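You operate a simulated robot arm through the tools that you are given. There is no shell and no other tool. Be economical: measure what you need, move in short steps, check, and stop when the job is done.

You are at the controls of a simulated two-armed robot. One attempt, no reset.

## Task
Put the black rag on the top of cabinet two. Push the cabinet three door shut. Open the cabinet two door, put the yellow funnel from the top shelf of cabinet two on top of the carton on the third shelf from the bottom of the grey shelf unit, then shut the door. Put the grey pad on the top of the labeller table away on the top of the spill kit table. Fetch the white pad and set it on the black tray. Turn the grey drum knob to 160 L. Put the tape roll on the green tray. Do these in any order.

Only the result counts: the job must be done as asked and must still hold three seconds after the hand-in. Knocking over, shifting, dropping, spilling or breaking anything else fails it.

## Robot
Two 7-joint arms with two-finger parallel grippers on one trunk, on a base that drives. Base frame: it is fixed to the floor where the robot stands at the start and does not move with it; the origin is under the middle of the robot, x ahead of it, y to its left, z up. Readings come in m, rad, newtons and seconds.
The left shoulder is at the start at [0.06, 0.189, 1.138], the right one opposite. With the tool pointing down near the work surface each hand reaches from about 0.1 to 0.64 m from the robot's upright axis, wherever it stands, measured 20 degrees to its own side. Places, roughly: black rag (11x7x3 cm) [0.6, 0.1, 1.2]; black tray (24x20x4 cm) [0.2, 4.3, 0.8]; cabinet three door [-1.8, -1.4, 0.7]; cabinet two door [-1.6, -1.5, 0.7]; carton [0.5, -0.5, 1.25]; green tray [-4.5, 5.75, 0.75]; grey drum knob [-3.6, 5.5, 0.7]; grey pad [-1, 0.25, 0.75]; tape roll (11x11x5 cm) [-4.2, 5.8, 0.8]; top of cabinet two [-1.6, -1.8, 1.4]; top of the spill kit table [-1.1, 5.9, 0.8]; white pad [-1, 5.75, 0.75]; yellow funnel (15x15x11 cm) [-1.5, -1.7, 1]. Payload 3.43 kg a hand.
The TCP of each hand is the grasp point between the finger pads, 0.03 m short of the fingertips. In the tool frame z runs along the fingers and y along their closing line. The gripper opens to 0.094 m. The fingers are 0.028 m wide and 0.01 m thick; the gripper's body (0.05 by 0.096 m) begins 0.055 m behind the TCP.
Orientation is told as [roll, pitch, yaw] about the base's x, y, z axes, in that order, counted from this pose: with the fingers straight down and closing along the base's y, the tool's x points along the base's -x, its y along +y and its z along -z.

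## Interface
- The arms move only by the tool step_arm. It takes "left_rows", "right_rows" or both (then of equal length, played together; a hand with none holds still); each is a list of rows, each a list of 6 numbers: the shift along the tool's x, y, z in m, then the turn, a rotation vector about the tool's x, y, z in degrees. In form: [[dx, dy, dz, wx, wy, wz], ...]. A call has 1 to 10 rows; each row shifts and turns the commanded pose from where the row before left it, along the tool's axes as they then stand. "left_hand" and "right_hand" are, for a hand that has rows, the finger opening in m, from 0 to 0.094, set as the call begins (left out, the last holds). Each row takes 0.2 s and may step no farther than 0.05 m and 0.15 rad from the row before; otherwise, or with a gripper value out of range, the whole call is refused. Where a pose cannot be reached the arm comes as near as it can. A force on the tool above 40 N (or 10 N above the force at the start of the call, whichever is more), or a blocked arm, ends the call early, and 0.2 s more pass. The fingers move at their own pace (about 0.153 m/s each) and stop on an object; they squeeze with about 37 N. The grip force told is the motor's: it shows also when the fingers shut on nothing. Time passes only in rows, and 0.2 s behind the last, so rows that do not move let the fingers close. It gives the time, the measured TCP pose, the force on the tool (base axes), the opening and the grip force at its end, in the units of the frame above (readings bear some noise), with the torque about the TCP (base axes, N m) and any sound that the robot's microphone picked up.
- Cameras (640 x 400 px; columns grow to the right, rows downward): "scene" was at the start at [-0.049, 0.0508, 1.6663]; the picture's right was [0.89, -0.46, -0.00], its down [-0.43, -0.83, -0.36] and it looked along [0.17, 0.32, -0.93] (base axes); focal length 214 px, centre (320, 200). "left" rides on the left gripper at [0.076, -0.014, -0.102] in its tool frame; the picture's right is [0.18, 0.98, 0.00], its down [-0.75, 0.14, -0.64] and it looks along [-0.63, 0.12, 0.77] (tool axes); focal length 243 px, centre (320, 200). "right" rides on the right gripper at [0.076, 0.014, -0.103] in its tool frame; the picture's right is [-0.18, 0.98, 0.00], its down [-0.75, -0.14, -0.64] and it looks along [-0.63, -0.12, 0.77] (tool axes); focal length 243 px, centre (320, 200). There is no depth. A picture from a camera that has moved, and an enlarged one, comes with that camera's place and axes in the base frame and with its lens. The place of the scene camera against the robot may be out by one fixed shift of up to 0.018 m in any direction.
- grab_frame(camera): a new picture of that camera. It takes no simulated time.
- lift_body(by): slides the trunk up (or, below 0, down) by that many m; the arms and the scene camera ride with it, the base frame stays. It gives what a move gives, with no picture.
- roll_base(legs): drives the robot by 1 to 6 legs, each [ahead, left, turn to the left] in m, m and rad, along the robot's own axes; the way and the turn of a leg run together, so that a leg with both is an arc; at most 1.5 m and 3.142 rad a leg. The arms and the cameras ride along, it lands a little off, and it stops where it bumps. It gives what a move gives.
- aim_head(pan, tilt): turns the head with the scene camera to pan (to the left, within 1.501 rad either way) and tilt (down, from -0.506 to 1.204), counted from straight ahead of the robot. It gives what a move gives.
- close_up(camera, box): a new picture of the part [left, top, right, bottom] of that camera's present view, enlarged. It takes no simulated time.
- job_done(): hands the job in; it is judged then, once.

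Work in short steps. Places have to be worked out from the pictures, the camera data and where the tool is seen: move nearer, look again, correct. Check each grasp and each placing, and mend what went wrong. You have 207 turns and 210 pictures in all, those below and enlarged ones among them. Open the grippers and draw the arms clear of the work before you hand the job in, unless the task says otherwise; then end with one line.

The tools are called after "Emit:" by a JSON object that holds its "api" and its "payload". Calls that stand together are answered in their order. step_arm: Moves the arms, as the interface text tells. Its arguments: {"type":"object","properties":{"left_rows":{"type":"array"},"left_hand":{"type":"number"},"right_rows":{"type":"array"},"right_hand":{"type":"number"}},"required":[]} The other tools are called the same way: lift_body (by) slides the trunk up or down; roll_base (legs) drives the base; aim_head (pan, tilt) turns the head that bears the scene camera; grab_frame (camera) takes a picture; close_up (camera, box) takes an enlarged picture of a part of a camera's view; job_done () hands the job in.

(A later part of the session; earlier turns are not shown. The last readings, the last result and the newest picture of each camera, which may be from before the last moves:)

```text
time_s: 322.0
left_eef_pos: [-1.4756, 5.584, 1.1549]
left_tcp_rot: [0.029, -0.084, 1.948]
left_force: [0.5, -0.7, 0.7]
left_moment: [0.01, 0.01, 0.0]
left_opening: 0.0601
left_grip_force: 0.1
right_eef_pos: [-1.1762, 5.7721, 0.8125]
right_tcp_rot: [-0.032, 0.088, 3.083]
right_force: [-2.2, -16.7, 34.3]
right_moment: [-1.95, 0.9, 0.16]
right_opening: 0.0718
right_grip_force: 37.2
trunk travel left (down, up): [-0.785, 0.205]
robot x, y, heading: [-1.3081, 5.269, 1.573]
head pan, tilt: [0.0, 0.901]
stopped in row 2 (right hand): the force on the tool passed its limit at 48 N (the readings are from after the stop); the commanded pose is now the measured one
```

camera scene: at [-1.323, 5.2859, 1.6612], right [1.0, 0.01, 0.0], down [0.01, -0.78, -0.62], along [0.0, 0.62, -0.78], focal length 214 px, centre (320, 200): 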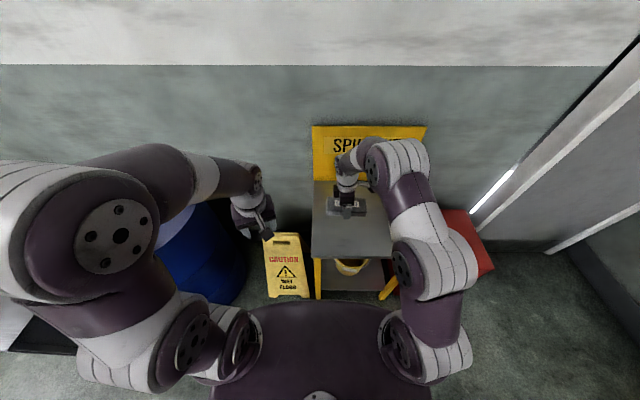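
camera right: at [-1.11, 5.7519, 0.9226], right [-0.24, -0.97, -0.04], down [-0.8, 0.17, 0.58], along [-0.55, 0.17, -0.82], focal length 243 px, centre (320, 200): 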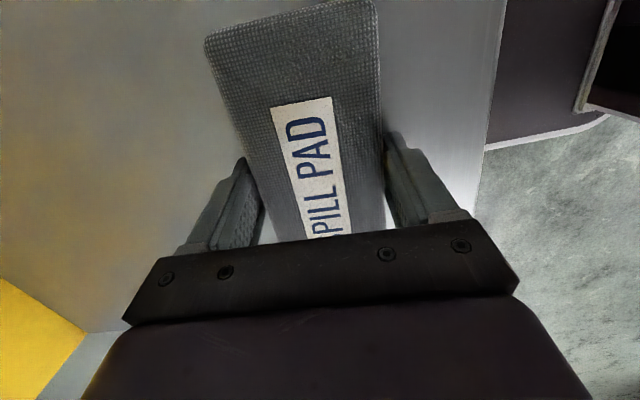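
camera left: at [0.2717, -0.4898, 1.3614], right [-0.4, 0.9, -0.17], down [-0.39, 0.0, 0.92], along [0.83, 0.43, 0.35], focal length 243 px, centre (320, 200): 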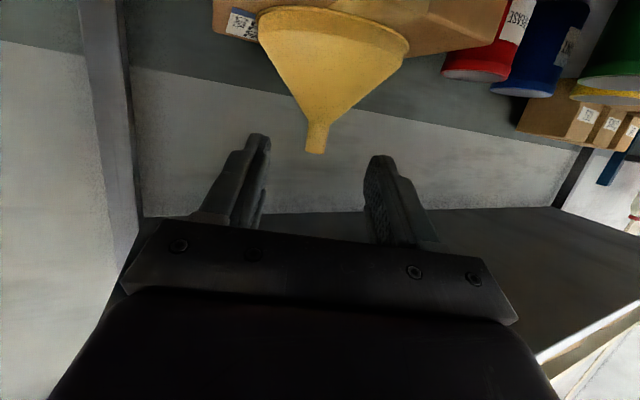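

Touching the table. Ease up, release, and lift.

Emit:
{"api": "step_arm", "payload": {"right_rows": [[0, 0, -0.002, 0, 0, 0], [0, 0, 0, 0, 0, 0]]}}

Emit:
{"api": "step_arm", "payload": {"right_rows": [[0, 0, 0, 0, 0, 0], [0, 0, 0, 0, 0, 0]], "right_hand": 0.094}}

Emit:
{"api": "step_arm", "payload": {"right_rows": [[0, 0, -0.03, 0, 0, 0], [0, 0, -0.04, 0, 0, 0], [0, 0, -0.04, 0, 0, 0], [0, 0, 0, 0, 0, 0]]}}

Emit:
{"api": "grab_frame", "payload": {"camera": "right"}}

```text
time_s: 322.6
left_eef_pos: [-1.4759, 5.5851, 1.1559]
left_tcp_rot: [0.029, -0.085, 1.948]
left_force: [0.6, -0.5, -0.1]
left_moment: [0.01, -0.01, -0.04]
left_opening: 0.0599
left_grip_force: 0.1
right_eef_pos: [-1.1769, 5.774, 0.8121]
right_tcp_rot: [-0.032, 0.089, 3.082]
right_force: [-2.1, -14.9, 19.8]
right_moment: [-1.31, 0.2, 0.08]
right_opening: 0.0717
right_grip_force: 37.4
trunk travel left (down, up): [-0.785, 0.205]
robot x, y, heading: [-1.3097, 5.2658, 1.58]
head pan, tilt: [0.0, 0.901]
```

```text
time_s: 323.2
left_eef_pos: [-1.475, 5.5891, 1.155]
left_tcp_rot: [0.031, -0.078, 1.948]
left_force: [-0.1, 0.8, 0.1]
left_moment: [0.03, -0.02, 0.02]
left_opening: 0.0601
left_grip_force: 0.1
right_eef_pos: [-1.1768, 5.7777, 0.8134]
right_tcp_rot: [-0.037, 0.088, 3.082]
right_force: [0.8, 8.2, 20.4]
right_moment: [-0.79, 0.25, -0.07]
right_opening: 0.0891
right_grip_force: 0.0
trunk travel left (down, up): [-0.785, 0.205]
robot x, y, heading: [-1.3072, 5.272, 1.578]
head pan, tilt: [0.0, 0.901]
```

```text
time_s: 324.2
left_eef_pos: [-1.475, 5.5892, 1.1544]
left_tcp_rot: [0.028, -0.08, 1.947]
left_force: [0.1, -0.6, 0.4]
left_moment: [0.0, -0.01, 0.01]
left_opening: 0.06
left_grip_force: 0.0
right_eef_pos: [-1.1854, 5.7729, 0.9203]
right_tcp_rot: [-0.031, 0.088, 3.084]
right_force: [0.1, -0.1, 1.1]
right_moment: [0.0, 0.03, -0.02]
right_opening: 0.0941
right_grip_force: 0.0
trunk travel left (down, up): [-0.785, 0.205]
robot x, y, heading: [-1.308, 5.2702, 1.581]
head pan, tilt: [0.0, 0.901]
```

```text
76 pictures are left
camera right: at [-1.119, 5.7518, 1.0288], right [-0.24, -0.97, -0.05], down [-0.8, 0.17, 0.58], along [-0.55, 0.17, -0.82], focal length 243 px, centre (320, 200)
```

right: 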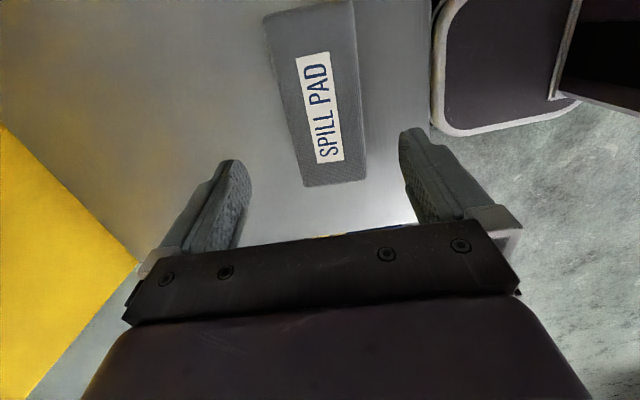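

Grey pad is placed. I raise the right hand, turn it 85° so the fingers close along x, and slide right to the white pad.

Emit:
{"api": "step_arm", "payload": {"right_rows": [[0, 0, -0.03, 0, 0, 8.5], [0, 0, -0.03, 0, 0, 8.5], [0, 0, -0.03, 0, 0, 8.5], [0, 0, 0, 0, 0, 8.5], [0, 0, 0, 0, 0, 8.5], [0, 0, 0, 0, 0, 8.5], [0, 0, 0, 0, 0, 8.5], [0, 0, 0, 0, 0, 8.5], [0, 0, 0, 0, 0, 8.5], [0, 0, 0, 0, 0, 8.5]]}}

Emit:
{"api": "roll_base", "payload": {"legs": [[0, -0.22, 0]]}}

Emit:
{"api": "grab_frame", "payload": {"camera": "right"}}

```text
time_s: 326.4
left_eef_pos: [-1.4744, 5.5897, 1.1547]
left_tcp_rot: [0.029, -0.079, 1.948]
left_force: [0.4, 0.7, -0.1]
left_moment: [0.0, -0.02, 0.01]
left_opening: 0.06
left_grip_force: 0.1
right_eef_pos: [-1.1936, 5.77, 1.0093]
right_tcp_rot: [-0.091, -0.023, 1.599]
right_force: [-0.1, -0.4, 0.0]
right_moment: [-0.01, -0.01, -0.02]
right_opening: 0.0942
right_grip_force: 0.1
trunk travel left (down, up): [-0.785, 0.205]
robot x, y, heading: [-1.3078, 5.2656, 1.577]
head pan, tilt: [0.0, 0.901]
```

```text
time_s: 328.1
left_eef_pos: [-1.2558, 5.5915, 1.1552]
left_tcp_rot: [0.029, -0.079, 1.945]
left_force: [0.1, 0.1, -0.2]
left_moment: [0.05, 0.01, 0.01]
left_opening: 0.0601
left_grip_force: 0.0
right_eef_pos: [-0.9746, 5.7709, 1.0114]
right_tcp_rot: [-0.091, -0.022, 1.601]
right_force: [0.1, -0.1, 1.1]
right_moment: [0.04, 0.01, 0.02]
right_opening: 0.0942
right_grip_force: 0.0
trunk travel left (down, up): [-0.785, 0.205]
robot x, y, heading: [-1.0894, 5.2694, 1.573]
head pan, tilt: [0.0, 0.901]
```

```text
75 pictures are left
camera right: at [-0.9944, 5.6929, 1.1094], right [-0.98, 0.16, -0.08], down [0.06, 0.74, 0.67], along [0.17, 0.65, -0.74], focal length 243 px, centre (320, 200)
```

right: 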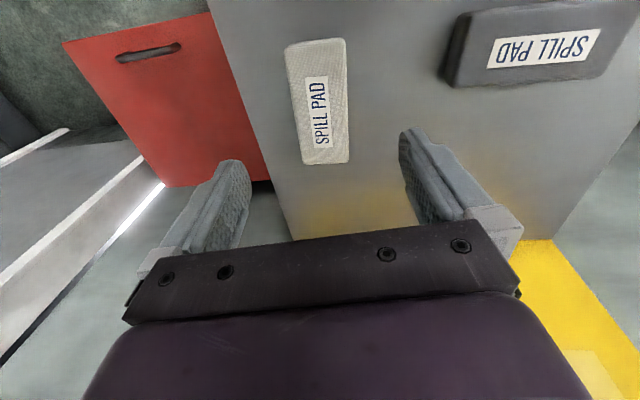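

White pad centre ≈[−0.950, 5.80]. I level the hand, align yaw, and descend part-way.

Emit:
{"api": "step_arm", "payload": {"right_rows": [[0, 0, 0, -5.3, 1.4, 5.7], [-0.0073, -0.0062, 0.0363, 0, 0, 0], [-0.0073, -0.0062, 0.0363, 0, 0, 0], [-0.0073, -0.0062, 0.0363, 0, 0, 0], [-0.0073, -0.0062, 0.0363, 0, 0, 0], [0, 0, 0, 0, 0, 0]]}}

Emit:
{"api": "grab_frame", "payload": {"camera": "right"}}

```text
time_s: 329.5
left_eef_pos: [-1.2566, 5.5894, 1.1544]
left_tcp_rot: [0.028, -0.081, 1.942]
left_force: [-0.8, -0.1, 0.2]
left_moment: [0.01, -0.01, 0.02]
left_opening: 0.0599
left_grip_force: 0.0
right_eef_pos: [-0.9475, 5.8004, 0.8646]
right_tcp_rot: [0.004, -0.005, 1.5]
right_force: [-0.3, 0.2, 0.0]
right_moment: [-0.01, 0.03, 0.01]
right_opening: 0.0938
right_grip_force: 0.1
trunk travel left (down, up): [-0.785, 0.205]
robot x, y, heading: [-1.0884, 5.2666, 1.572]
head pan, tilt: [0.0, 0.901]
```

```text
74 pictures are left
camera right: at [-0.966, 5.7241, 0.9666], right [-0.97, 0.25, 0.0], down [0.2, 0.74, 0.64], along [0.16, 0.62, -0.76], focal length 243 px, centre (320, 200)
```

right: 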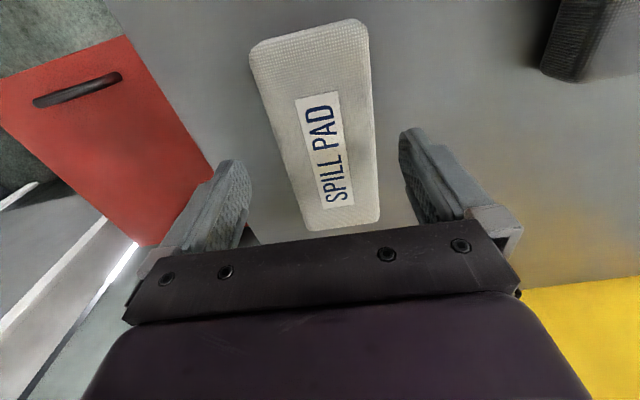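

Aligned. Descend and close.

Emit:
{"api": "step_arm", "payload": {"right_rows": [[0, -0.002, 0.02, 0, 0, 0], [0, 0, 0.015, 0, 0, 0], [0, 0, 0.01, 0, 0, 0], [0, 0, 0.004, 0, 0, 0], [0, 0, 0, 0, 0, 0]]}}

Emit:
{"api": "step_arm", "payload": {"right_rows": [[0, 0, 0, 0, 0, 0], [0, 0, 0, 0, 0, 0], [0, 0, 0, 0, 0, 0]], "right_hand": 0.0}}

Emit:
{"api": "step_arm", "payload": {"right_rows": [[0, 0, -0.03, 0, 0, 0], [0, 0, -0.04, 0, 0, 0], [0, 0, -0.045, 0, 0, 0], [0, 0, -0.045, 0, 0, 0]]}}

Emit:
{"api": "grab_frame", "payload": {"camera": "right"}}

```text
time_s: 330.7
left_eef_pos: [-1.2545, 5.591, 1.1536]
left_tcp_rot: [0.03, -0.08, 1.944]
left_force: [0.0, -0.8, -0.5]
left_moment: [-0.03, 0.01, 0.0]
left_opening: 0.0599
left_grip_force: 0.0
right_eef_pos: [-0.9453, 5.7993, 0.8162]
right_tcp_rot: [0.004, -0.003, 1.499]
right_force: [0.4, -0.7, -0.2]
right_moment: [-0.02, -0.01, -0.01]
right_opening: 0.0939
right_grip_force: 0.0
trunk travel left (down, up): [-0.785, 0.205]
robot x, y, heading: [-1.0883, 5.2715, 1.573]
head pan, tilt: [0.0, 0.901]
```

```text
time_s: 331.5
left_eef_pos: [-1.2547, 5.5908, 1.1548]
left_tcp_rot: [0.03, -0.079, 1.945]
left_force: [0.4, 0.1, 0.2]
left_moment: [-0.01, 0.0, -0.01]
left_opening: 0.0602
left_grip_force: 0.0
right_eef_pos: [-0.9459, 5.7991, 0.8153]
right_tcp_rot: [0.003, -0.002, 1.499]
right_force: [-0.1, 0.5, 0.7]
right_moment: [0.08, 0.03, 0.05]
right_opening: 0.0717
right_grip_force: 36.8
trunk travel left (down, up): [-0.785, 0.205]
robot x, y, heading: [-1.0848, 5.2642, 1.572]
head pan, tilt: [0.0, 0.901]
```

```text
time_s: 332.5
left_eef_pos: [-1.2556, 5.5891, 1.1547]
left_tcp_rot: [0.029, -0.082, 1.945]
left_force: [-0.4, -0.3, 0.2]
left_moment: [0.05, 0.03, -0.02]
left_opening: 0.06
left_grip_force: 0.2
right_eef_pos: [-0.9459, 5.7963, 0.9794]
right_tcp_rot: [0.004, -0.002, 1.501]
right_force: [-0.2, 0.3, -0.1]
right_moment: [0.04, 0.01, -0.02]
right_opening: 0.072
right_grip_force: 36.6
trunk travel left (down, up): [-0.785, 0.205]
robot x, y, heading: [-1.0885, 5.2668, 1.574]
head pan, tilt: [0.0, 0.901]
```

```text
73 pictures are left
camera right: at [-0.9648, 5.7224, 1.081], right [-0.97, 0.25, 0.0], down [0.2, 0.74, 0.64], along [0.16, 0.62, -0.77], focal length 243 px, centre (320, 200)
```

right: 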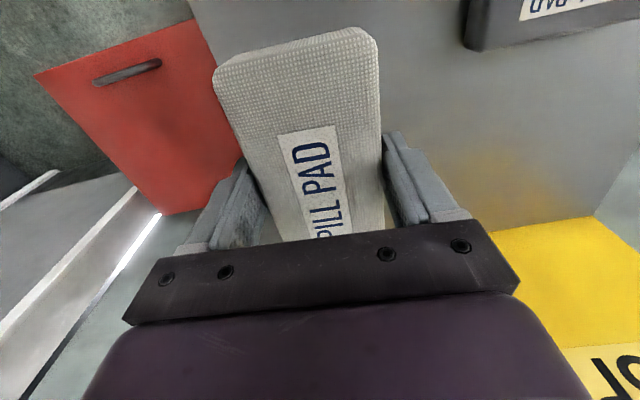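

White pad is held. I back away, turn to face +x and approach the table with the black tray.

Emit:
{"api": "roll_base", "payload": {"legs": [[-0.6, 0, 0], [0, 0, -1.574], [0.5, 0, 0]]}}

Emit:
{"api": "aim_head", "payload": {"pan": -0.2, "tilt": 0.7}}

Emit:
{"api": "grab_frame", "payload": {"camera": "scene"}}

```text
time_s: 342.2
left_eef_pos: [-0.2665, 4.8441, 1.1537]
left_tcp_rot: [0.029, -0.08, 0.395]
left_force: [0.3, -0.5, 0.7]
left_moment: [0.02, -0.01, -0.01]
left_opening: 0.0604
left_grip_force: 0.0
right_eef_pos: [-0.0524, 4.5412, 0.9783]
right_tcp_rot: [0.003, -0.002, -0.053]
right_force: [1.1, -0.2, -0.1]
right_moment: [-0.03, 0.0, 0.0]
right_opening: 0.0719
right_grip_force: 37.7
trunk travel left (down, up): [-0.785, 0.205]
robot x, y, heading: [-0.5875, 4.6742, 0.024]
head pan, tilt: [0.0, 0.901]
```

```text
time_s: 342.9
left_eef_pos: [-0.2663, 4.8451, 1.1545]
left_tcp_rot: [0.03, -0.08, 0.394]
left_force: [0.4, -0.7, 0.0]
left_moment: [0.0, 0.0, 0.01]
left_opening: 0.0597
left_grip_force: 0.0
right_eef_pos: [-0.0522, 4.5408, 0.977]
right_tcp_rot: [0.005, -0.001, -0.053]
right_force: [0.2, -0.1, -0.7]
right_moment: [-0.04, 0.0, -0.01]
right_opening: 0.0716
right_grip_force: 36.9
trunk travel left (down, up): [-0.785, 0.205]
robot x, y, heading: [-0.5841, 4.6746, 0.024]
head pan, tilt: [-0.201, 0.7]
```

```text
72 pictures are left
camera scene: at [-0.5749, 4.6581, 1.6772], right [-0.18, -0.98, 0.0], down [-0.64, 0.11, -0.76], along [0.75, -0.13, -0.65], focal length 214 px, centre (320, 200)
```

scene: 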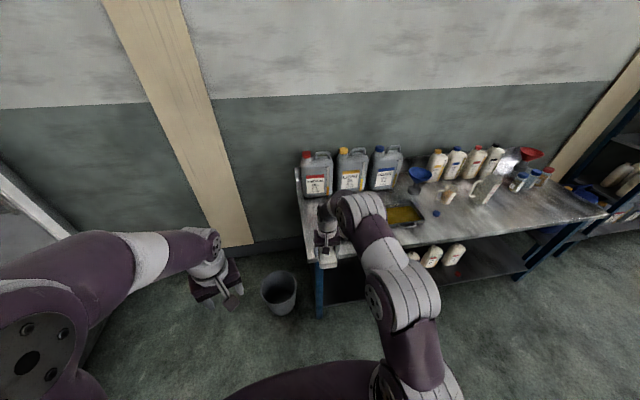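

Emit:
{"api": "close_up", "payload": {"camera": "scene", "box": [280, 140, 450, 290]}}

Emit:
{"api": "grab_frame", "payload": {"camera": "right"}}

```text
2.67 times, centred on (365, 215) of scene
camera zoom: at [-0.5749, 4.6581, 1.6772], right [-0.18, -0.98, 0.0], down [-0.64, 0.11, -0.76], along [0.75, -0.13, -0.65], focal length 572 px, centre (200, 160)
```

zoom: 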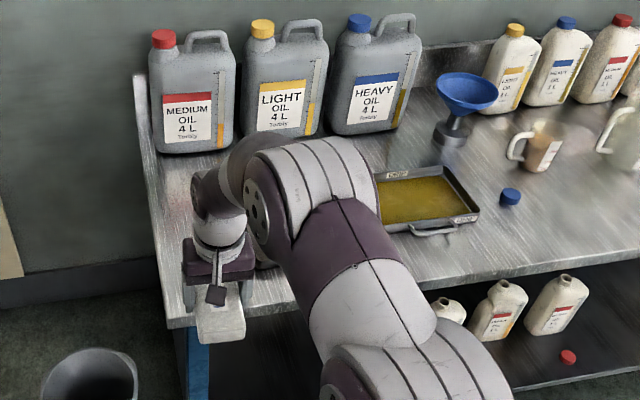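

```text
70 pictures are left
camera right: at [-0.1268, 4.5591, 1.0801], right [0.23, 0.97, 0.0], down [0.74, -0.18, 0.64], along [0.63, -0.15, -0.77], focal length 243 px, centre (320, 200)
```

right: 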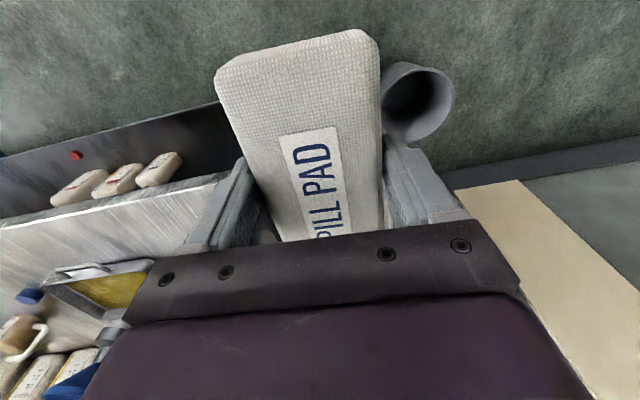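

The black tray (from the earlier view) centres near [0.235, 4.35]. I line up with it and move closer.

Emit:
{"api": "roll_base", "payload": {"legs": [[0, 0, -0.024], [0, -0.19, 0], [0.2, 0, 0]]}}

Emit:
{"api": "grab_frame", "payload": {"camera": "right"}}

Emit:
{"api": "grab_frame", "payload": {"camera": "scene"}}

```text
time_s: 346.1
left_eef_pos: [-0.0625, 4.6457, 1.1554]
left_tcp_rot: [0.029, -0.082, 0.37]
left_force: [0.0, -0.3, 0.0]
left_moment: [-0.01, -0.01, 0.03]
left_opening: 0.0599
left_grip_force: 0.0
right_eef_pos: [0.1434, 4.3373, 0.9775]
right_tcp_rot: [0.005, -0.004, -0.077]
right_force: [-0.1, 0.7, -1.6]
right_moment: [0.01, -0.02, 0.02]
right_opening: 0.0715
right_grip_force: 37.5
trunk travel left (down, up): [-0.785, 0.205]
robot x, y, heading: [-0.3865, 4.481, -0.003]
head pan, tilt: [-0.201, 0.7]
```

```text
69 pictures are left
camera right: at [0.0693, 4.3568, 1.0805], right [0.26, 0.97, 0.0], down [0.74, -0.2, 0.64], along [0.62, -0.16, -0.77], focal length 243 px, centre (320, 200)
```

right: 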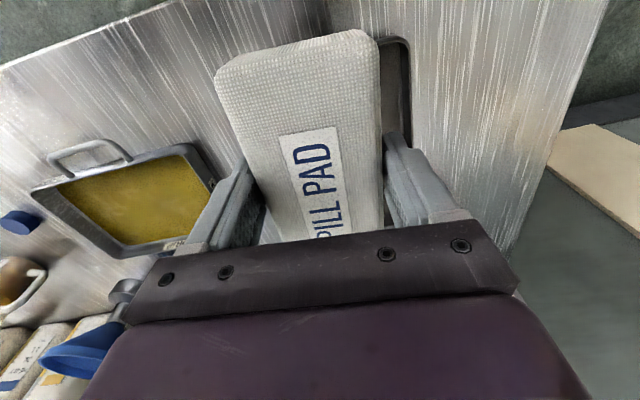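

```text
68 pictures are left
camera scene: at [-0.3765, 4.4666, 1.6773], right [-0.2, -0.98, 0.0], down [-0.63, 0.13, -0.77], along [0.75, -0.15, -0.64], focal length 214 px, centre (320, 200)
```

scene: 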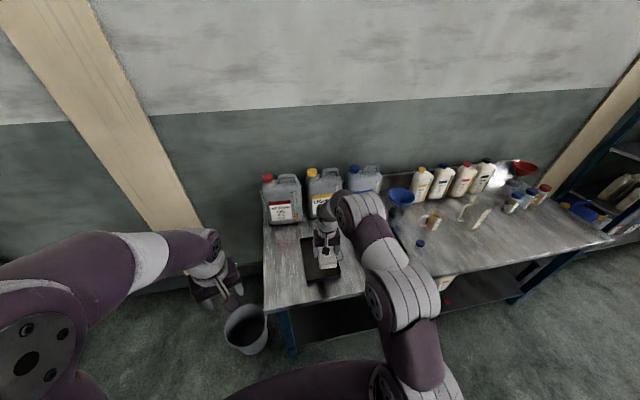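

Emit:
{"api": "close_up", "payload": {"camera": "scene", "box": [250, 180, 390, 310]}}

```text
3.08 times, centred on (320, 245) of scene
camera zoom: at [-0.3765, 4.4666, 1.6773], right [-0.2, -0.98, 0.0], down [-0.63, 0.13, -0.77], along [0.75, -0.15, -0.64], focal length 660 px, centre (320, 62)
```

zoom: 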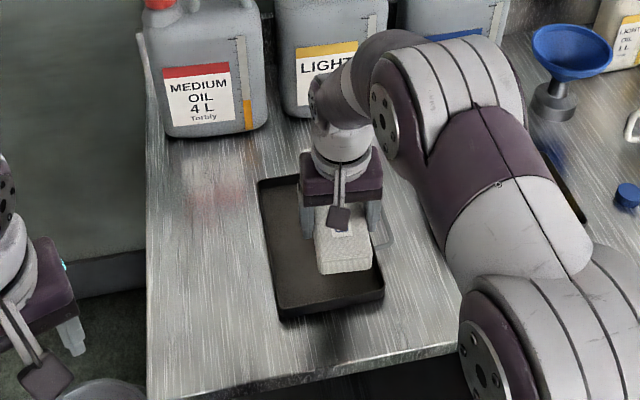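

The tray body spans x 0.105–0.346, y ≈4.277–4.429, with a handle on its right side; centre ≈[0.226, 4.353]. I move there.

Emit:
{"api": "roll_base", "payload": {"legs": [[0.085, 0, 0]]}}

Emit:
{"api": "step_arm", "payload": {"right_rows": [[0, 0.014, 0.04, 0, 0, -3], [0, 0, 0.04, 0, 0, -1.4], [0, 0, 0, 0, 0, 0]]}}

Emit:
{"api": "grab_frame", "payload": {"camera": "right"}}

Emit:
{"api": "close_up", "payload": {"camera": "scene", "box": [250, 180, 390, 310]}}

```text
time_s: 347.1
left_eef_pos: [0.0197, 4.6474, 1.1548]
left_tcp_rot: [0.028, -0.081, 0.37]
left_force: [-0.9, 0.5, -0.3]
left_moment: [0.02, 0.01, 0.02]
left_opening: 0.06
left_grip_force: 0.0
right_eef_pos: [0.2274, 4.3389, 0.977]
right_tcp_rot: [0.003, -0.004, -0.076]
right_force: [0.4, 0.3, -1.0]
right_moment: [0.01, 0.05, -0.01]
right_opening: 0.0717
right_grip_force: 37.5
trunk travel left (down, up): [-0.785, 0.205]
robot x, y, heading: [-0.3022, 4.4836, 0.008]
head pan, tilt: [-0.201, 0.7]
```

```text
time_s: 347.9
left_eef_pos: [0.0216, 4.6474, 1.1542]
left_tcp_rot: [0.029, -0.08, 0.369]
left_force: [-0.7, -0.7, 0.2]
left_moment: [0.0, 0.01, 0.01]
left_opening: 0.06
left_grip_force: 0.1
right_eef_pos: [0.2273, 4.3522, 0.8967]
right_tcp_rot: [0.004, -0.002, 0.001]
right_force: [-0.2, 0.4, -0.2]
right_moment: [-0.02, 0.01, -0.04]
right_opening: 0.0715
right_grip_force: 37.0
trunk travel left (down, up): [-0.785, 0.205]
robot x, y, heading: [-0.3001, 4.4828, 0.001]
head pan, tilt: [-0.201, 0.7]
```

```text
66 pictures are left
camera right: at [0.152, 4.3665, 0.9998], right [0.18, 0.98, 0.0], down [0.75, -0.14, 0.64], along [0.63, -0.11, -0.77], focal length 243 px, centre (320, 200)
```

right: 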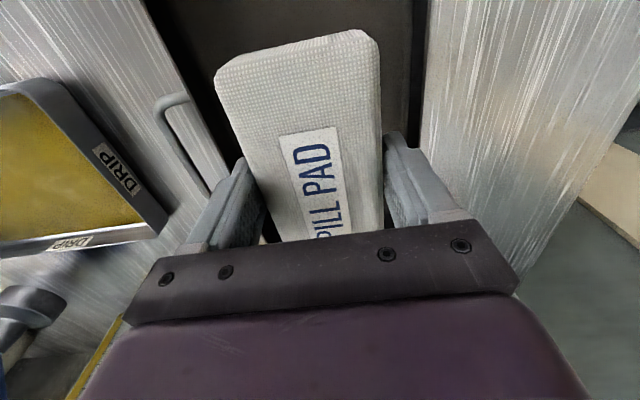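

```text
3.08 times, centred on (320, 245) of scene
camera zoom: at [-0.2931, 4.4669, 1.6773], right [-0.2, -0.98, 0.0], down [-0.63, 0.13, -0.77], along [0.75, -0.15, -0.64], focal length 660 px, centre (320, 62)
```

zoom: 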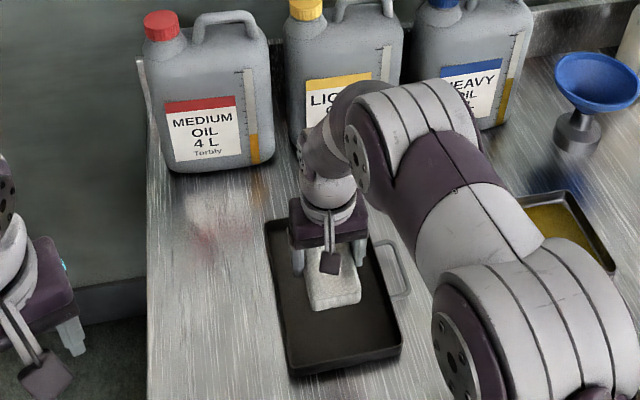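

Centred over the tray. I lower slowly into it.

Emit:
{"api": "step_arm", "payload": {"right_rows": [[0, 0, 0.03, 0, 0, 0], [0, 0, 0.02, 0, 0, 0], [0, 0, 0.01, 0, 0, 0], [0, 0, 0.003, 0, 0, 0], [0, 0, 0.003, 0, 0, 0], [0, 0, 0.003, 0, 0, 0], [0, 0, 0, 0, 0, 0]]}}

Emit:
{"api": "step_arm", "payload": {"right_rows": [[0, 0, 0.003, 0, 0, 0], [0, 0, 0.003, 0, 0, 0], [0, 0, 0.003, 0, 0, 0], [0, 0, 0, 0, 0, 0]]}}

```text
time_s: 349.3
left_eef_pos: [0.0189, 4.6477, 1.1544]
left_tcp_rot: [0.028, -0.083, 0.37]
left_force: [1.1, 0.3, 0.4]
left_moment: [-0.02, -0.02, -0.02]
left_opening: 0.06
left_grip_force: 0.1
right_eef_pos: [0.2317, 4.3524, 0.8346]
right_tcp_rot: [0.004, -0.012, -0.001]
right_force: [-6.3, 1.0, 22.8]
right_moment: [-0.25, 0.64, -0.15]
right_opening: 0.0717
right_grip_force: 36.8
trunk travel left (down, up): [-0.785, 0.205]
robot x, y, heading: [-0.3018, 4.4839, -0.004]
head pan, tilt: [-0.201, 0.7]
stopped in row 7 (right hand): the force on the tool passed its limit at 55 N (the readings are from after the stop); the commanded pose is now the measured one
```

```text
time_s: 349.8
left_eef_pos: [0.0186, 4.6478, 1.1556]
left_tcp_rot: [0.027, -0.084, 0.371]
left_force: [-0.1, 0.0, -0.9]
left_moment: [0.03, 0.03, 0.0]
left_opening: 0.0598
left_grip_force: 0.0
right_eef_pos: [0.234, 4.3522, 0.8334]
right_tcp_rot: [0.004, -0.018, 0.001]
right_force: [-9.6, -0.2, 27.1]
right_moment: [-0.6, 0.77, -0.18]
right_opening: 0.0716
right_grip_force: 37.0
trunk travel left (down, up): [-0.785, 0.205]
robot x, y, heading: [-0.3013, 4.4835, 0.003]
head pan, tilt: [-0.201, 0.7]
stopped in row 2 (right hand): the force on the tool passed its limit at 44 N (the readings are from after the stop); the commanded pose is now the measured one
```

Contact at TCP z 0.834. I check that the pad sits inside the tray before releasing.

Emit:
{"api": "step_arm", "payload": {"right_rows": [[0, 0, -0.003, 0, 0, 0], [0, 0, 0, 0, 0, 0]]}}

Emit:
{"api": "grab_frame", "payload": {"camera": "right"}}

Emit:
{"api": "close_up", "payload": {"camera": "scene", "box": [270, 210, 370, 310]}}

```text
time_s: 350.4
left_eef_pos: [0.0204, 4.6468, 1.1541]
left_tcp_rot: [0.03, -0.081, 0.371]
left_force: [0.5, 0.5, -0.8]
left_moment: [-0.05, 0.0, 0.02]
left_opening: 0.0601
left_grip_force: 0.0
right_eef_pos: [0.2334, 4.3534, 0.834]
right_tcp_rot: [0.005, -0.016, 0.001]
right_force: [-1.2, 0.2, 5.3]
right_moment: [-0.06, -0.4, 0.08]
right_opening: 0.0718
right_grip_force: 36.5
trunk travel left (down, up): [-0.785, 0.205]
robot x, y, heading: [-0.3021, 4.4862, -0.006]
head pan, tilt: [-0.201, 0.7]
```

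```text
64 pictures are left
camera right: at [0.1562, 4.3671, 0.9361], right [0.18, 0.98, 0.01], down [0.74, -0.14, 0.65], along [0.64, -0.11, -0.76], focal length 243 px, centre (320, 200)
```

right: 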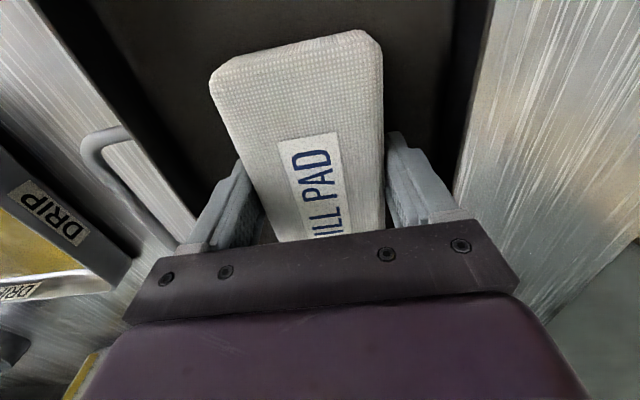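

```text
4.00 times, centred on (320, 260) of scene
camera zoom: at [-0.2937, 4.4671, 1.6771], right [-0.2, -0.98, 0.0], down [-0.63, 0.13, -0.77], along [0.75, -0.15, -0.64], focal length 858 px, centre (320, -40)
```

zoom: 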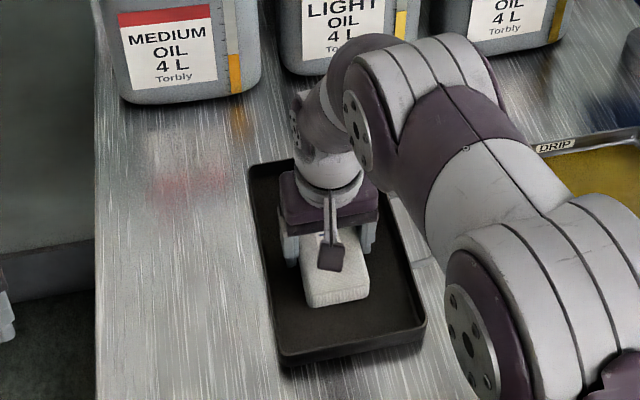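

The pad is well inside the tray. Release and lift.

Emit:
{"api": "step_arm", "payload": {"right_rows": [[0, 0, 0, 0, 0, 0], [0, 0, 0, 0, 0, 0]], "right_hand": 0.088}}

Emit:
{"api": "step_arm", "payload": {"right_rows": [[0, 0, -0.02, 0, 0, 0], [0, 0, -0.04, 0, 0, 0], [0, 0, -0.045, 0, 0, 0], [0, 0, -0.045, 0, 0, 0], [0, 0, -0.045, 0, 0, 0], [0, 0, 0, 0, 0, 0]]}}

Emit:
{"api": "grab_frame", "payload": {"camera": "right"}}

```text
time_s: 351.0
left_eef_pos: [0.0208, 4.6473, 1.155]
left_tcp_rot: [0.029, -0.083, 0.37]
left_force: [-0.3, -0.1, -1.2]
left_moment: [0.05, 0.02, 0.0]
left_opening: 0.0598
left_grip_force: 0.1
right_eef_pos: [0.2336, 4.3538, 0.8346]
right_tcp_rot: [0.003, -0.014, 0.0]
right_force: [0.1, 0.4, 2.3]
right_moment: [-0.11, 0.0, 0.03]
right_opening: 0.0875
right_grip_force: 0.0
trunk travel left (down, up): [-0.785, 0.205]
robot x, y, heading: [-0.303, 4.4809, -0.004]
head pan, tilt: [-0.201, 0.7]
```

```text
time_s: 352.4
left_eef_pos: [0.0215, 4.6462, 1.1545]
left_tcp_rot: [0.031, -0.079, 0.369]
left_force: [-0.9, -0.3, -0.3]
left_moment: [-0.01, 0.02, 0.03]
left_opening: 0.06
left_grip_force: 0.1
right_eef_pos: [0.2304, 4.3533, 1.0285]
right_tcp_rot: [0.005, -0.012, 0.001]
right_force: [0.2, -0.3, -0.6]
right_moment: [0.0, 0.05, 0.0]
right_opening: 0.0875
right_grip_force: 0.0
trunk travel left (down, up): [-0.785, 0.205]
robot x, y, heading: [-0.3021, 4.483, 0.001]
head pan, tilt: [-0.201, 0.7]
```

```text
62 pictures are left
camera right: at [0.1547, 4.3673, 1.1305], right [0.18, 0.98, 0.01], down [0.74, -0.14, 0.65], along [0.64, -0.11, -0.76], focal length 243 px, centre (320, 200)
```

right: 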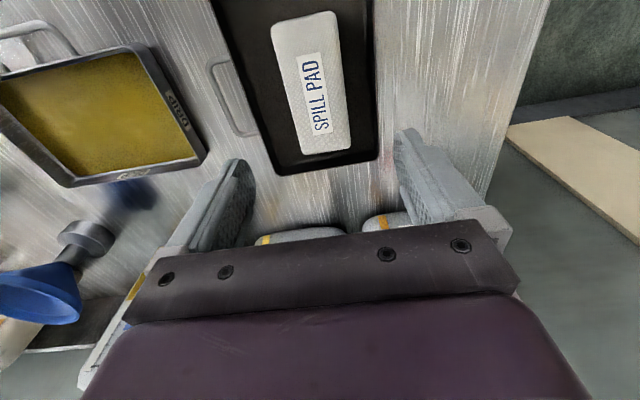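

White pad is on the black tray. Next is the grey drum: I back off, face +y, and slide left along the aisle.

Emit:
{"api": "roll_base", "payload": {"legs": [[-0.6, 0, 0], [0, 0, 1.571], [0.1, 0, 0], [0, 1.3, 0], [0, 1.2, 0]]}}

Emit:
{"api": "aim_head", "payload": {"pan": 0.2, "tilt": 0.5}}

Emit:
{"api": "grab_frame", "payload": {"camera": "scene"}}

```text
time_s: 372.1
left_eef_pos: [-3.5728, 4.8236, 1.1532]
left_tcp_rot: [0.029, -0.079, 1.973]
left_force: [0.2, 0.9, 0.9]
left_moment: [0.01, 0.01, 0.0]
left_opening: 0.0598
left_grip_force: 0.0
right_eef_pos: [-3.2865, 5.0433, 1.0278]
right_tcp_rot: [0.005, -0.014, 1.603]
right_force: [-0.3, 0.0, -0.5]
right_moment: [0.02, 0.0, 0.01]
right_opening: 0.088
right_grip_force: 0.0
trunk travel left (down, up): [-0.785, 0.205]
robot x, y, heading: [-3.3994, 4.5044, 1.6]
head pan, tilt: [-0.201, 0.7]
```

```text
time_s: 373.0
left_eef_pos: [-3.5729, 4.8249, 1.1547]
left_tcp_rot: [0.03, -0.081, 1.973]
left_force: [0.8, -0.6, 0.0]
left_moment: [-0.02, -0.01, -0.01]
left_opening: 0.0598
left_grip_force: 0.0
right_eef_pos: [-3.2856, 5.0427, 1.0282]
right_tcp_rot: [0.005, -0.015, 1.605]
right_force: [-0.3, 0.1, 1.3]
right_moment: [0.0, -0.01, 0.0]
right_opening: 0.088
right_grip_force: 0.0
trunk travel left (down, up): [-0.785, 0.205]
robot x, y, heading: [-3.4004, 4.5063, 1.601]
head pan, tilt: [0.201, 0.499]
```

```text
61 pictures are left
camera scene: at [-3.432, 4.5378, 1.6949], right [0.97, 0.23, 0.0], down [0.11, -0.47, -0.88], along [-0.2, 0.85, -0.48], focal length 214 px, centre (320, 200)
```

scene: 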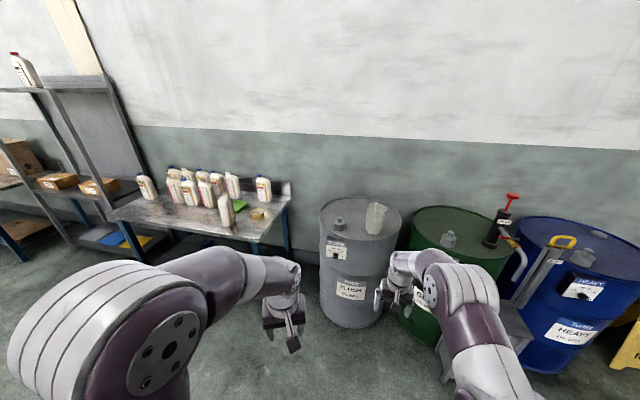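

Emit:
{"api": "close_up", "payload": {"camera": "scene", "box": [310, 190, 410, 320]}}

Emit:
{"api": "close_up", "payload": {"camera": "scene", "box": [110, 160, 300, 260]}}

```text
3.08 times, centred on (360, 255) of scene
camera zoom: at [-3.432, 4.5378, 1.6949], right [0.97, 0.23, 0.0], down [0.11, -0.47, -0.88], along [-0.2, 0.85, -0.48], focal length 660 px, centre (197, 31)
```

zoom: 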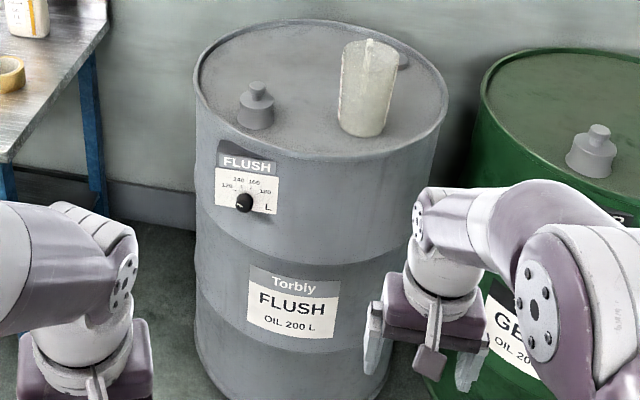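

```text
3.37 times, centred on (205, 210) of scene
camera zoom: at [-3.432, 4.5378, 1.6949], right [0.97, 0.23, 0.0], down [0.11, -0.47, -0.88], along [-0.2, 0.85, -0.48], focal length 722 px, centre (707, 166)
```

zoom: 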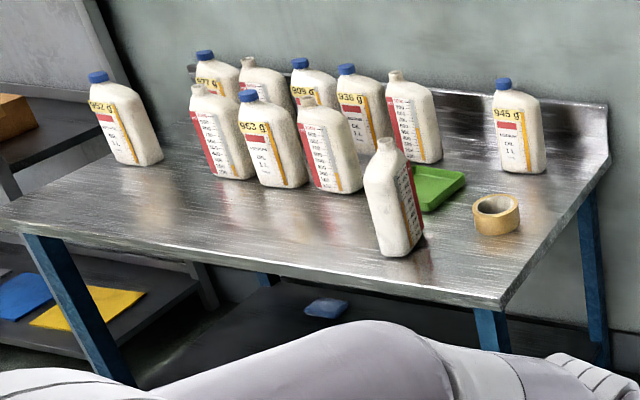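

The grey drum carries a dial with marks around 120–180 and a black knob, facing toward −x/−y. I zoom on the dial.

Emit:
{"api": "close_up", "payload": {"camera": "scene", "box": [340, 234, 358, 258]}}

Emit:
{"api": "lift_body", "payload": {"by": -0.27}}

Emit:
{"api": "roll_base", "payload": {"legs": [[0, 0, -0.71], [0.0, 0.3, 0]]}}

Emit:
{"api": "aim_head", "payload": {"pan": 0.2, "tilt": 0.7}}

Emit:
{"api": "grab_frame", "payload": {"camera": "scene"}}

```text
16.00 times, centred on (349, 246) of scene
camera zoom: at [-3.432, 4.5378, 1.6949], right [0.97, 0.23, 0.0], down [0.11, -0.47, -0.88], along [-0.2, 0.85, -0.48], focal length 3432 px, centre (-144, -536)
```

zoom: 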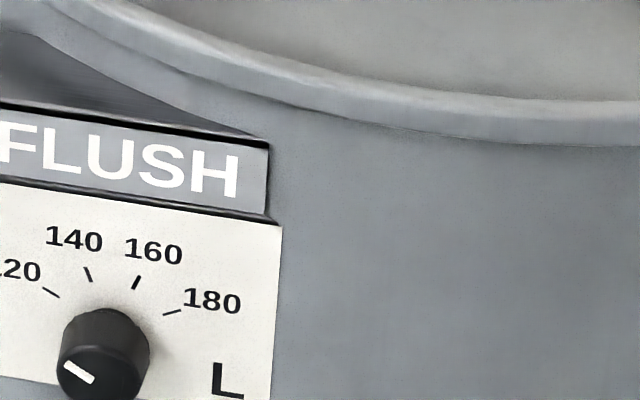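

```text
time_s: 375.7
left_eef_pos: [-3.5724, 4.8233, 0.8852]
left_tcp_rot: [0.03, -0.08, 1.973]
left_force: [-0.4, 0.1, -0.1]
left_moment: [-0.01, 0.0, 0.02]
left_opening: 0.06
left_grip_force: 0.1
right_eef_pos: [-3.2847, 5.0452, 0.7578]
right_tcp_rot: [0.004, -0.014, 1.605]
right_force: [0.0, 0.2, 0.5]
right_moment: [0.0, 0.02, 0.04]
right_opening: 0.0882
right_grip_force: 0.1
trunk travel left (down, up): [-0.515, 0.475]
robot x, y, heading: [-3.3974, 4.5087, 1.604]
head pan, tilt: [0.201, 0.499]
```

```text
time_s: 379.6
left_eef_pos: [-3.5681, 5.047, 0.8845]
left_tcp_rot: [0.031, -0.08, 1.278]
left_force: [0.2, 0.9, -0.2]
left_moment: [-0.01, -0.05, 0.02]
left_opening: 0.06
left_grip_force: 0.0
right_eef_pos: [-3.2069, 5.0333, 0.759]
right_tcp_rot: [0.003, -0.014, 0.91]
right_force: [-0.1, 0.2, -0.5]
right_moment: [0.0, -0.02, 0.03]
right_opening: 0.0881
right_grip_force: 0.0
trunk travel left (down, up): [-0.515, 0.475]
robot x, y, heading: [-3.6365, 4.6903, 0.908]
head pan, tilt: [0.201, 0.499]
```

```text
time_s: 380.4
left_eef_pos: [-3.5659, 5.0473, 0.8853]
left_tcp_rot: [0.029, -0.08, 1.277]
left_force: [-0.5, 0.1, 0.9]
left_moment: [-0.03, -0.04, -0.01]
left_opening: 0.06
left_grip_force: 0.1
right_eef_pos: [-3.2072, 5.0337, 0.7587]
right_tcp_rot: [0.005, -0.014, 0.911]
right_force: [0.6, -0.2, -1.2]
right_moment: [0.0, -0.02, -0.01]
right_opening: 0.088
right_grip_force: 0.0
trunk travel left (down, up): [-0.515, 0.475]
robot x, y, heading: [-3.636, 4.6917, 0.907]
head pan, tilt: [0.201, 0.7]
```

```text
57 pictures are left
camera scene: at [-3.6491, 4.7224, 1.4073], right [0.9, -0.45, 0.0], down [-0.29, -0.58, -0.77], along [0.34, 0.69, -0.64], focal length 214 px, centre (320, 200)
```

scene: 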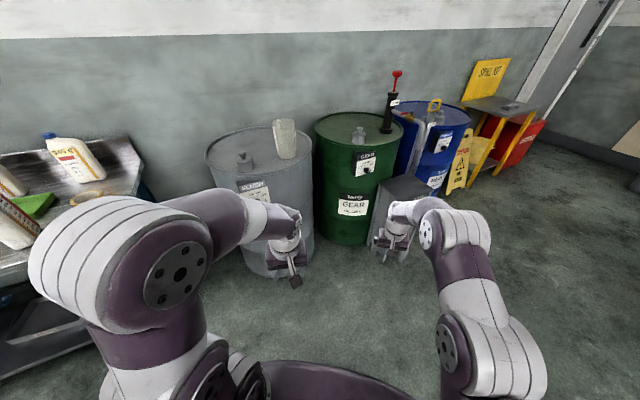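

The pointer is somewhere near 110, so the knob must go clockwise to the 160 mark. I move the base to face the dial and pitch the left hand to horizontal.

Emit:
{"api": "roll_base", "payload": {"legs": [[0, 0.27, 0]]}}

Emit:
{"api": "step_arm", "payload": {"left_rows": [[-0.03, 0, 0, 0, -8, 5], [-0.03, 0, 0, 0, -8, 5], [-0.03, 0, 0, 0, -8, 5], [0, 0, 0, 0, -8, 0], [0, 0, 0, 0, -8, 0], [0, 0, 0, 0, -8, 0], [0, 0, 0, 0, -8, 0], [0, 0, 0, 0, -8, 0], [0, 0, 0, 0, -8, 0], [0, 0, 0, 0, 0, 0]], "left_hand": 0.094}}

Emit:
{"api": "grab_frame", "payload": {"camera": "left"}}

Emit:
{"api": "grab_frame", "payload": {"camera": "scene"}}

```text
time_s: 382.3
left_eef_pos: [-3.7785, 5.2121, 0.8846]
left_tcp_rot: [0.032, -0.081, 1.28]
left_force: [0.0, 0.4, 0.3]
left_moment: [0.02, 0.02, 0.01]
left_opening: 0.0599
left_grip_force: 0.0
right_eef_pos: [-3.4174, 5.1988, 0.7588]
right_tcp_rot: [0.003, -0.014, 0.91]
right_force: [0.0, 0.4, 0.2]
right_moment: [-0.03, 0.0, 0.0]
right_opening: 0.088
right_grip_force: 0.0
trunk travel left (down, up): [-0.515, 0.475]
robot x, y, heading: [-3.8463, 4.8554, 0.909]
head pan, tilt: [0.201, 0.7]
```

```text
refused: row 1 steps farther than a row can; nothing moved
```

```text
56 pictures are left
camera left: at [-3.7862, 5.1251, 0.9804], right [-0.99, 0.1, 0.01], down [0.08, 0.7, 0.7], along [0.06, 0.7, -0.71], focal length 243 px, centre (320, 200)
```

left: 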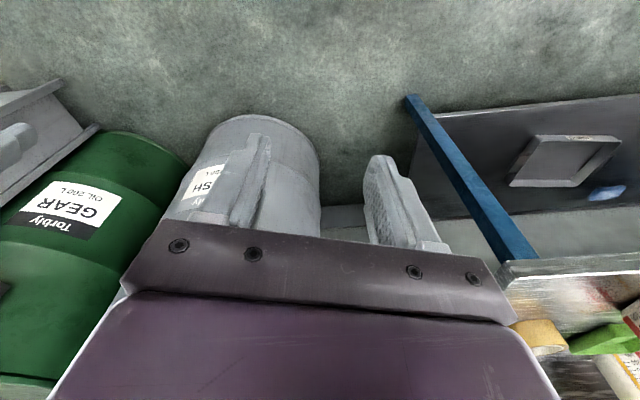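

```text
55 pictures are left
camera scene: at [-3.861, 4.8874, 1.4073], right [0.9, -0.44, 0.0], down [-0.29, -0.58, -0.76], along [0.34, 0.68, -0.64], focal length 214 px, centre (320, 200)
```

scene: 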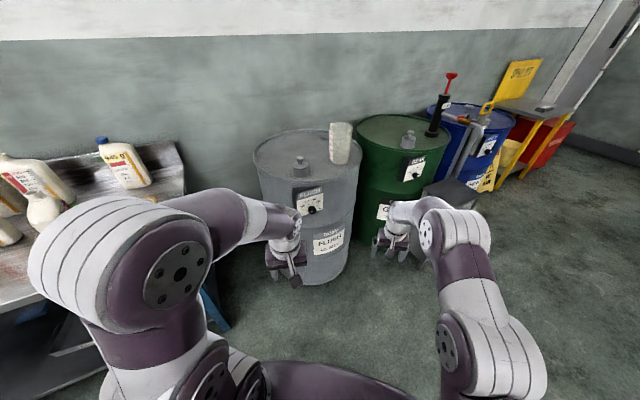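

Knob triangulates to [−3.572, 5.547, 0.745], facing about heading −119°. I pitch the left hand (smaller combined rows) while extending.

Emit:
{"api": "step_arm", "payload": {"left_rows": [[-0.03, 0, 0, 0, -6, 5], [-0.03, 0, 0, 0, -6, 5], [0, 0, 0, 0, -8, 0], [0, 0, 0, 0, -8, 0], [0, 0, 0, 0, -8, 0], [0, 0, 0, 0, -8, 0], [0, 0, 0, 0, -8, 0], [0, 0, 0, 0, -8, 0], [0, 0, 0, 0, -8, 0], [0, 0, 0, 0, -8, 0]], "left_hand": 0.094}}

Emit:
{"api": "grab_frame", "payload": {"camera": "left"}}

```text
time_s: 384.5
left_eef_pos: [-3.7586, 5.2678, 0.8927]
left_tcp_rot: [0.142, -1.118, 0.984]
left_force: [1.0, 0.1, -0.1]
left_moment: [0.02, 0.02, 0.02]
left_opening: 0.0939
left_grip_force: 0.0
left hand out of reach, approached as far as the arm can: row 9, 10
right_eef_pos: [-3.4164, 5.1976, 0.7568]
right_tcp_rot: [0.005, -0.014, 0.911]
right_force: [-1.0, -0.1, 0.9]
right_moment: [-0.01, -0.01, 0.0]
right_opening: 0.0883
right_grip_force: 0.1
trunk travel left (down, up): [-0.515, 0.475]
robot x, y, heading: [-3.8432, 4.8576, 0.913]
head pan, tilt: [0.201, 0.7]
```

```text
54 pictures are left
camera left: at [-3.8024, 5.1486, 0.8679], right [-0.92, 0.37, -0.11], down [-0.19, -0.19, 0.96], along [0.34, 0.91, 0.24], focal length 243 px, centre (320, 200)
```

left: 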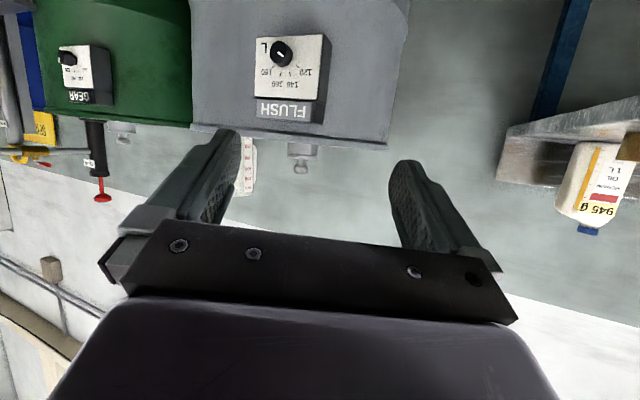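

Emit:
{"api": "close_up", "payload": {"camera": "left", "box": [245, 25, 340, 130]}}

```text
3.81 times, centred on (292, 78) of left
camera zoom: at [-3.8024, 5.1486, 0.8679], right [-0.92, 0.37, -0.11], down [-0.19, -0.19, 0.96], along [0.34, 0.91, 0.24], focal length 924 px, centre (425, 667)
```

zoom: 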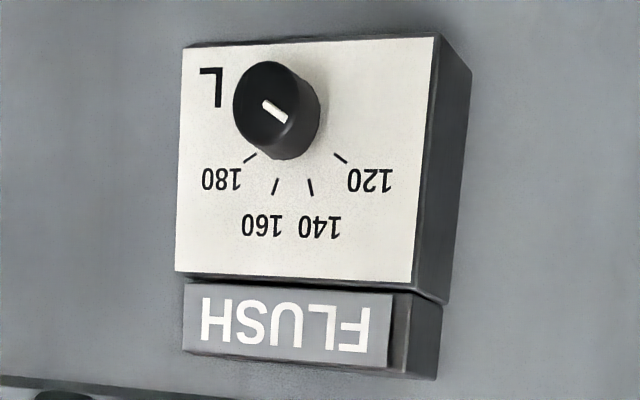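

Pointer sits at about the 120 mark; 160 is ≈68° clockwise. The dial actually faces nearly −y (≈−95°), so I turn the robot to heading ≈80° and re-station, raising the right hand clear first.

Emit:
{"api": "step_arm", "payload": {"right_rows": [[0, 0, -0.045, 0, 0, 0], [0, 0, -0.045, 0, 0, 0], [0, 0, -0.045, 0, 0, 0], [0, 0, -0.045, 0, 0, 0]]}}

Emit:
{"api": "roll_base", "payload": {"legs": [[0, 0, 0.49], [0.1, -0.353, 0]]}}

Emit:
{"api": "step_arm", "payload": {"left_rows": [[0, 0, 0, 0, -6, 0], [0.03, 0, 0.012, 0, -6, 0], [0.035, 0, 0.01, 0, -6, 0], [0.035, 0, 0.01, 0, -5, 0], [0.035, 0, 0.005, 0, 0, 0], [0, 0, 0, 0, 0, 0]]}}

Emit:
{"api": "grab_frame", "payload": {"camera": "left"}}

```text
time_s: 385.5
left_eef_pos: [-3.7589, 5.2677, 0.8937]
left_tcp_rot: [0.141, -1.118, 0.984]
left_force: [0.1, 0.1, 1.2]
left_moment: [0.02, 0.0, -0.02]
left_opening: 0.0941
left_grip_force: 0.1
right_eef_pos: [-3.4427, 5.1554, 0.8815]
right_tcp_rot: [0.006, -0.016, 0.911]
right_force: [-0.7, -0.6, -0.2]
right_moment: [-0.02, -0.02, 0.02]
right_opening: 0.0882
right_grip_force: 0.0
right hand out of reach, approached as far as the arm can: row 2, 3, 4
trunk travel left (down, up): [-0.515, 0.475]
robot x, y, heading: [-3.8457, 4.8564, 0.91]
head pan, tilt: [0.201, 0.7]
```

```text
time_s: 389.2
left_eef_pos: [-3.6031, 5.2989, 0.8928]
left_tcp_rot: [0.143, -1.118, 1.477]
left_force: [0.6, -0.2, 0.7]
left_moment: [0.0, 0.02, 0.03]
left_opening: 0.094
left_grip_force: 0.0
right_eef_pos: [-3.2704, 5.3501, 0.8794]
right_tcp_rot: [0.006, -0.016, 1.406]
right_force: [1.1, -0.1, 0.0]
right_moment: [0.02, -0.02, 0.0]
right_opening: 0.0881
right_grip_force: 0.1
trunk travel left (down, up): [-0.515, 0.475]
robot x, y, heading: [-3.4841, 4.8943, 1.402]
head pan, tilt: [0.201, 0.7]
```

```text
time_s: 390.6
left_eef_pos: [-3.6069, 5.3045, 0.8826]
left_tcp_rot: [0.15, -1.147, 1.465]
left_force: [-0.2, 0.7, -0.5]
left_moment: [0.01, -0.02, -0.02]
left_opening: 0.0941
left_grip_force: 0.0
left hand out of reach, approached as far as the arm can: row 1, 2, 3, 4, 5
right_eef_pos: [-3.2707, 5.3498, 0.8812]
right_tcp_rot: [0.006, -0.014, 1.406]
right_force: [0.5, 0.1, -0.1]
right_moment: [-0.01, -0.02, -0.03]
right_opening: 0.0881
right_grip_force: 0.1
trunk travel left (down, up): [-0.515, 0.475]
robot x, y, heading: [-3.4863, 4.8957, 1.404]
head pan, tilt: [0.201, 0.7]
```

```text
52 pictures are left
camera left: at [-3.5902, 5.1789, 0.8539], right [-0.99, -0.1, -0.11], down [-0.07, -0.28, 0.96], along [-0.13, 0.95, 0.27], focal length 243 px, centre (320, 200)
```

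left: 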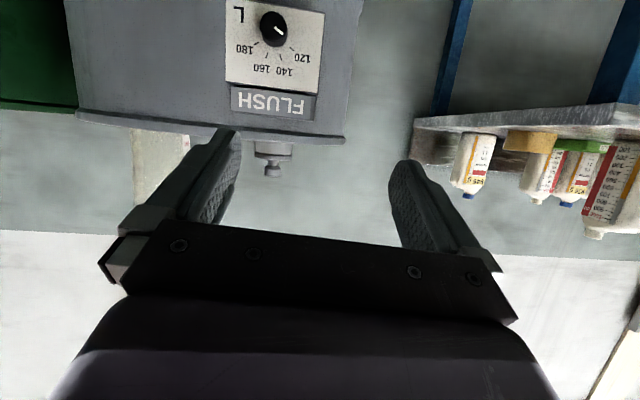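

Knob now at [−3.56, 5.53, 0.738]. I lower the trunk 14 cm, extend forward, and level the hand.

Emit:
{"api": "lift_body", "payload": {"by": -0.14}}

Emit:
{"api": "step_arm", "payload": {"left_rows": [[-0.0152, -0.012, 0.0325, 0, 0, 0], [-0.0152, -0.012, 0.0325, 0, 0, 0], [-0.0152, -0.012, 0.0325, 0, 0, 0], [-0.0152, -0.012, 0.0325, 0, 0, 0], [0, 0, 0, 0, -8, 0], [0, 0, 0, 0, -8, 0], [0, 0, 0, 0, -7, 0], [0, 0, 0, 0, 0, 0]]}}

Emit:
{"api": "grab_frame", "payload": {"camera": "left"}}

```text
time_s: 392.3
left_eef_pos: [-3.6071, 5.3036, 0.7429]
left_tcp_rot: [0.151, -1.148, 1.465]
left_force: [0.1, 0.8, 0.6]
left_moment: [0.0, -0.01, 0.01]
left_opening: 0.0937
left_grip_force: 0.1
right_eef_pos: [-3.2695, 5.3501, 0.7396]
right_tcp_rot: [0.006, -0.016, 1.408]
right_force: [-0.4, -0.1, 0.5]
right_moment: [0.0, 0.0, 0.02]
right_opening: 0.088
right_grip_force: 0.1
trunk travel left (down, up): [-0.375, 0.615]
robot x, y, heading: [-3.4824, 4.8954, 1.4]
head pan, tilt: [0.201, 0.7]
```

```text
time_s: 394.1
left_eef_pos: [-3.5619, 5.4762, 0.7526]
left_tcp_rot: [1.198, -1.504, 0.4]
left_force: [-0.4, 0.5, -0.1]
left_moment: [0.0, 0.04, 0.02]
left_opening: 0.094
left_grip_force: 0.0
left hand out of reach, approached as far as the arm can: row 7
right_eef_pos: [-3.2702, 5.3496, 0.7402]
right_tcp_rot: [0.006, -0.016, 1.406]
right_force: [0.0, -0.1, -0.4]
right_moment: [-0.02, -0.02, 0.0]
right_opening: 0.0878
right_grip_force: 0.0
trunk travel left (down, up): [-0.375, 0.615]
robot x, y, heading: [-3.485, 4.8973, 1.405]
head pan, tilt: [0.201, 0.7]
```

```text
51 pictures are left
camera left: at [-3.5475, 5.371, 0.6779], right [-0.99, -0.03, -0.12], down [-0.08, -0.63, 0.78], along [-0.1, 0.78, 0.62], focal length 243 px, centre (320, 200)
```

left: 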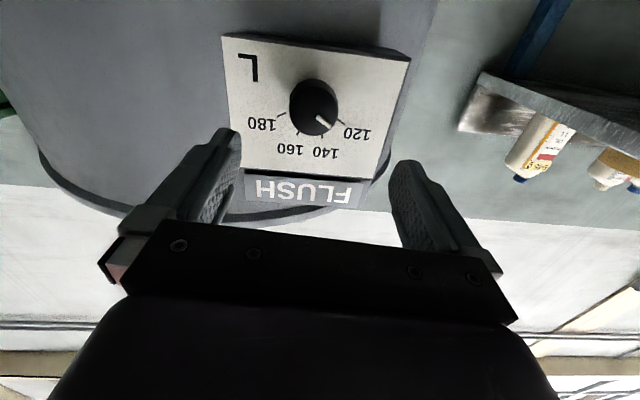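

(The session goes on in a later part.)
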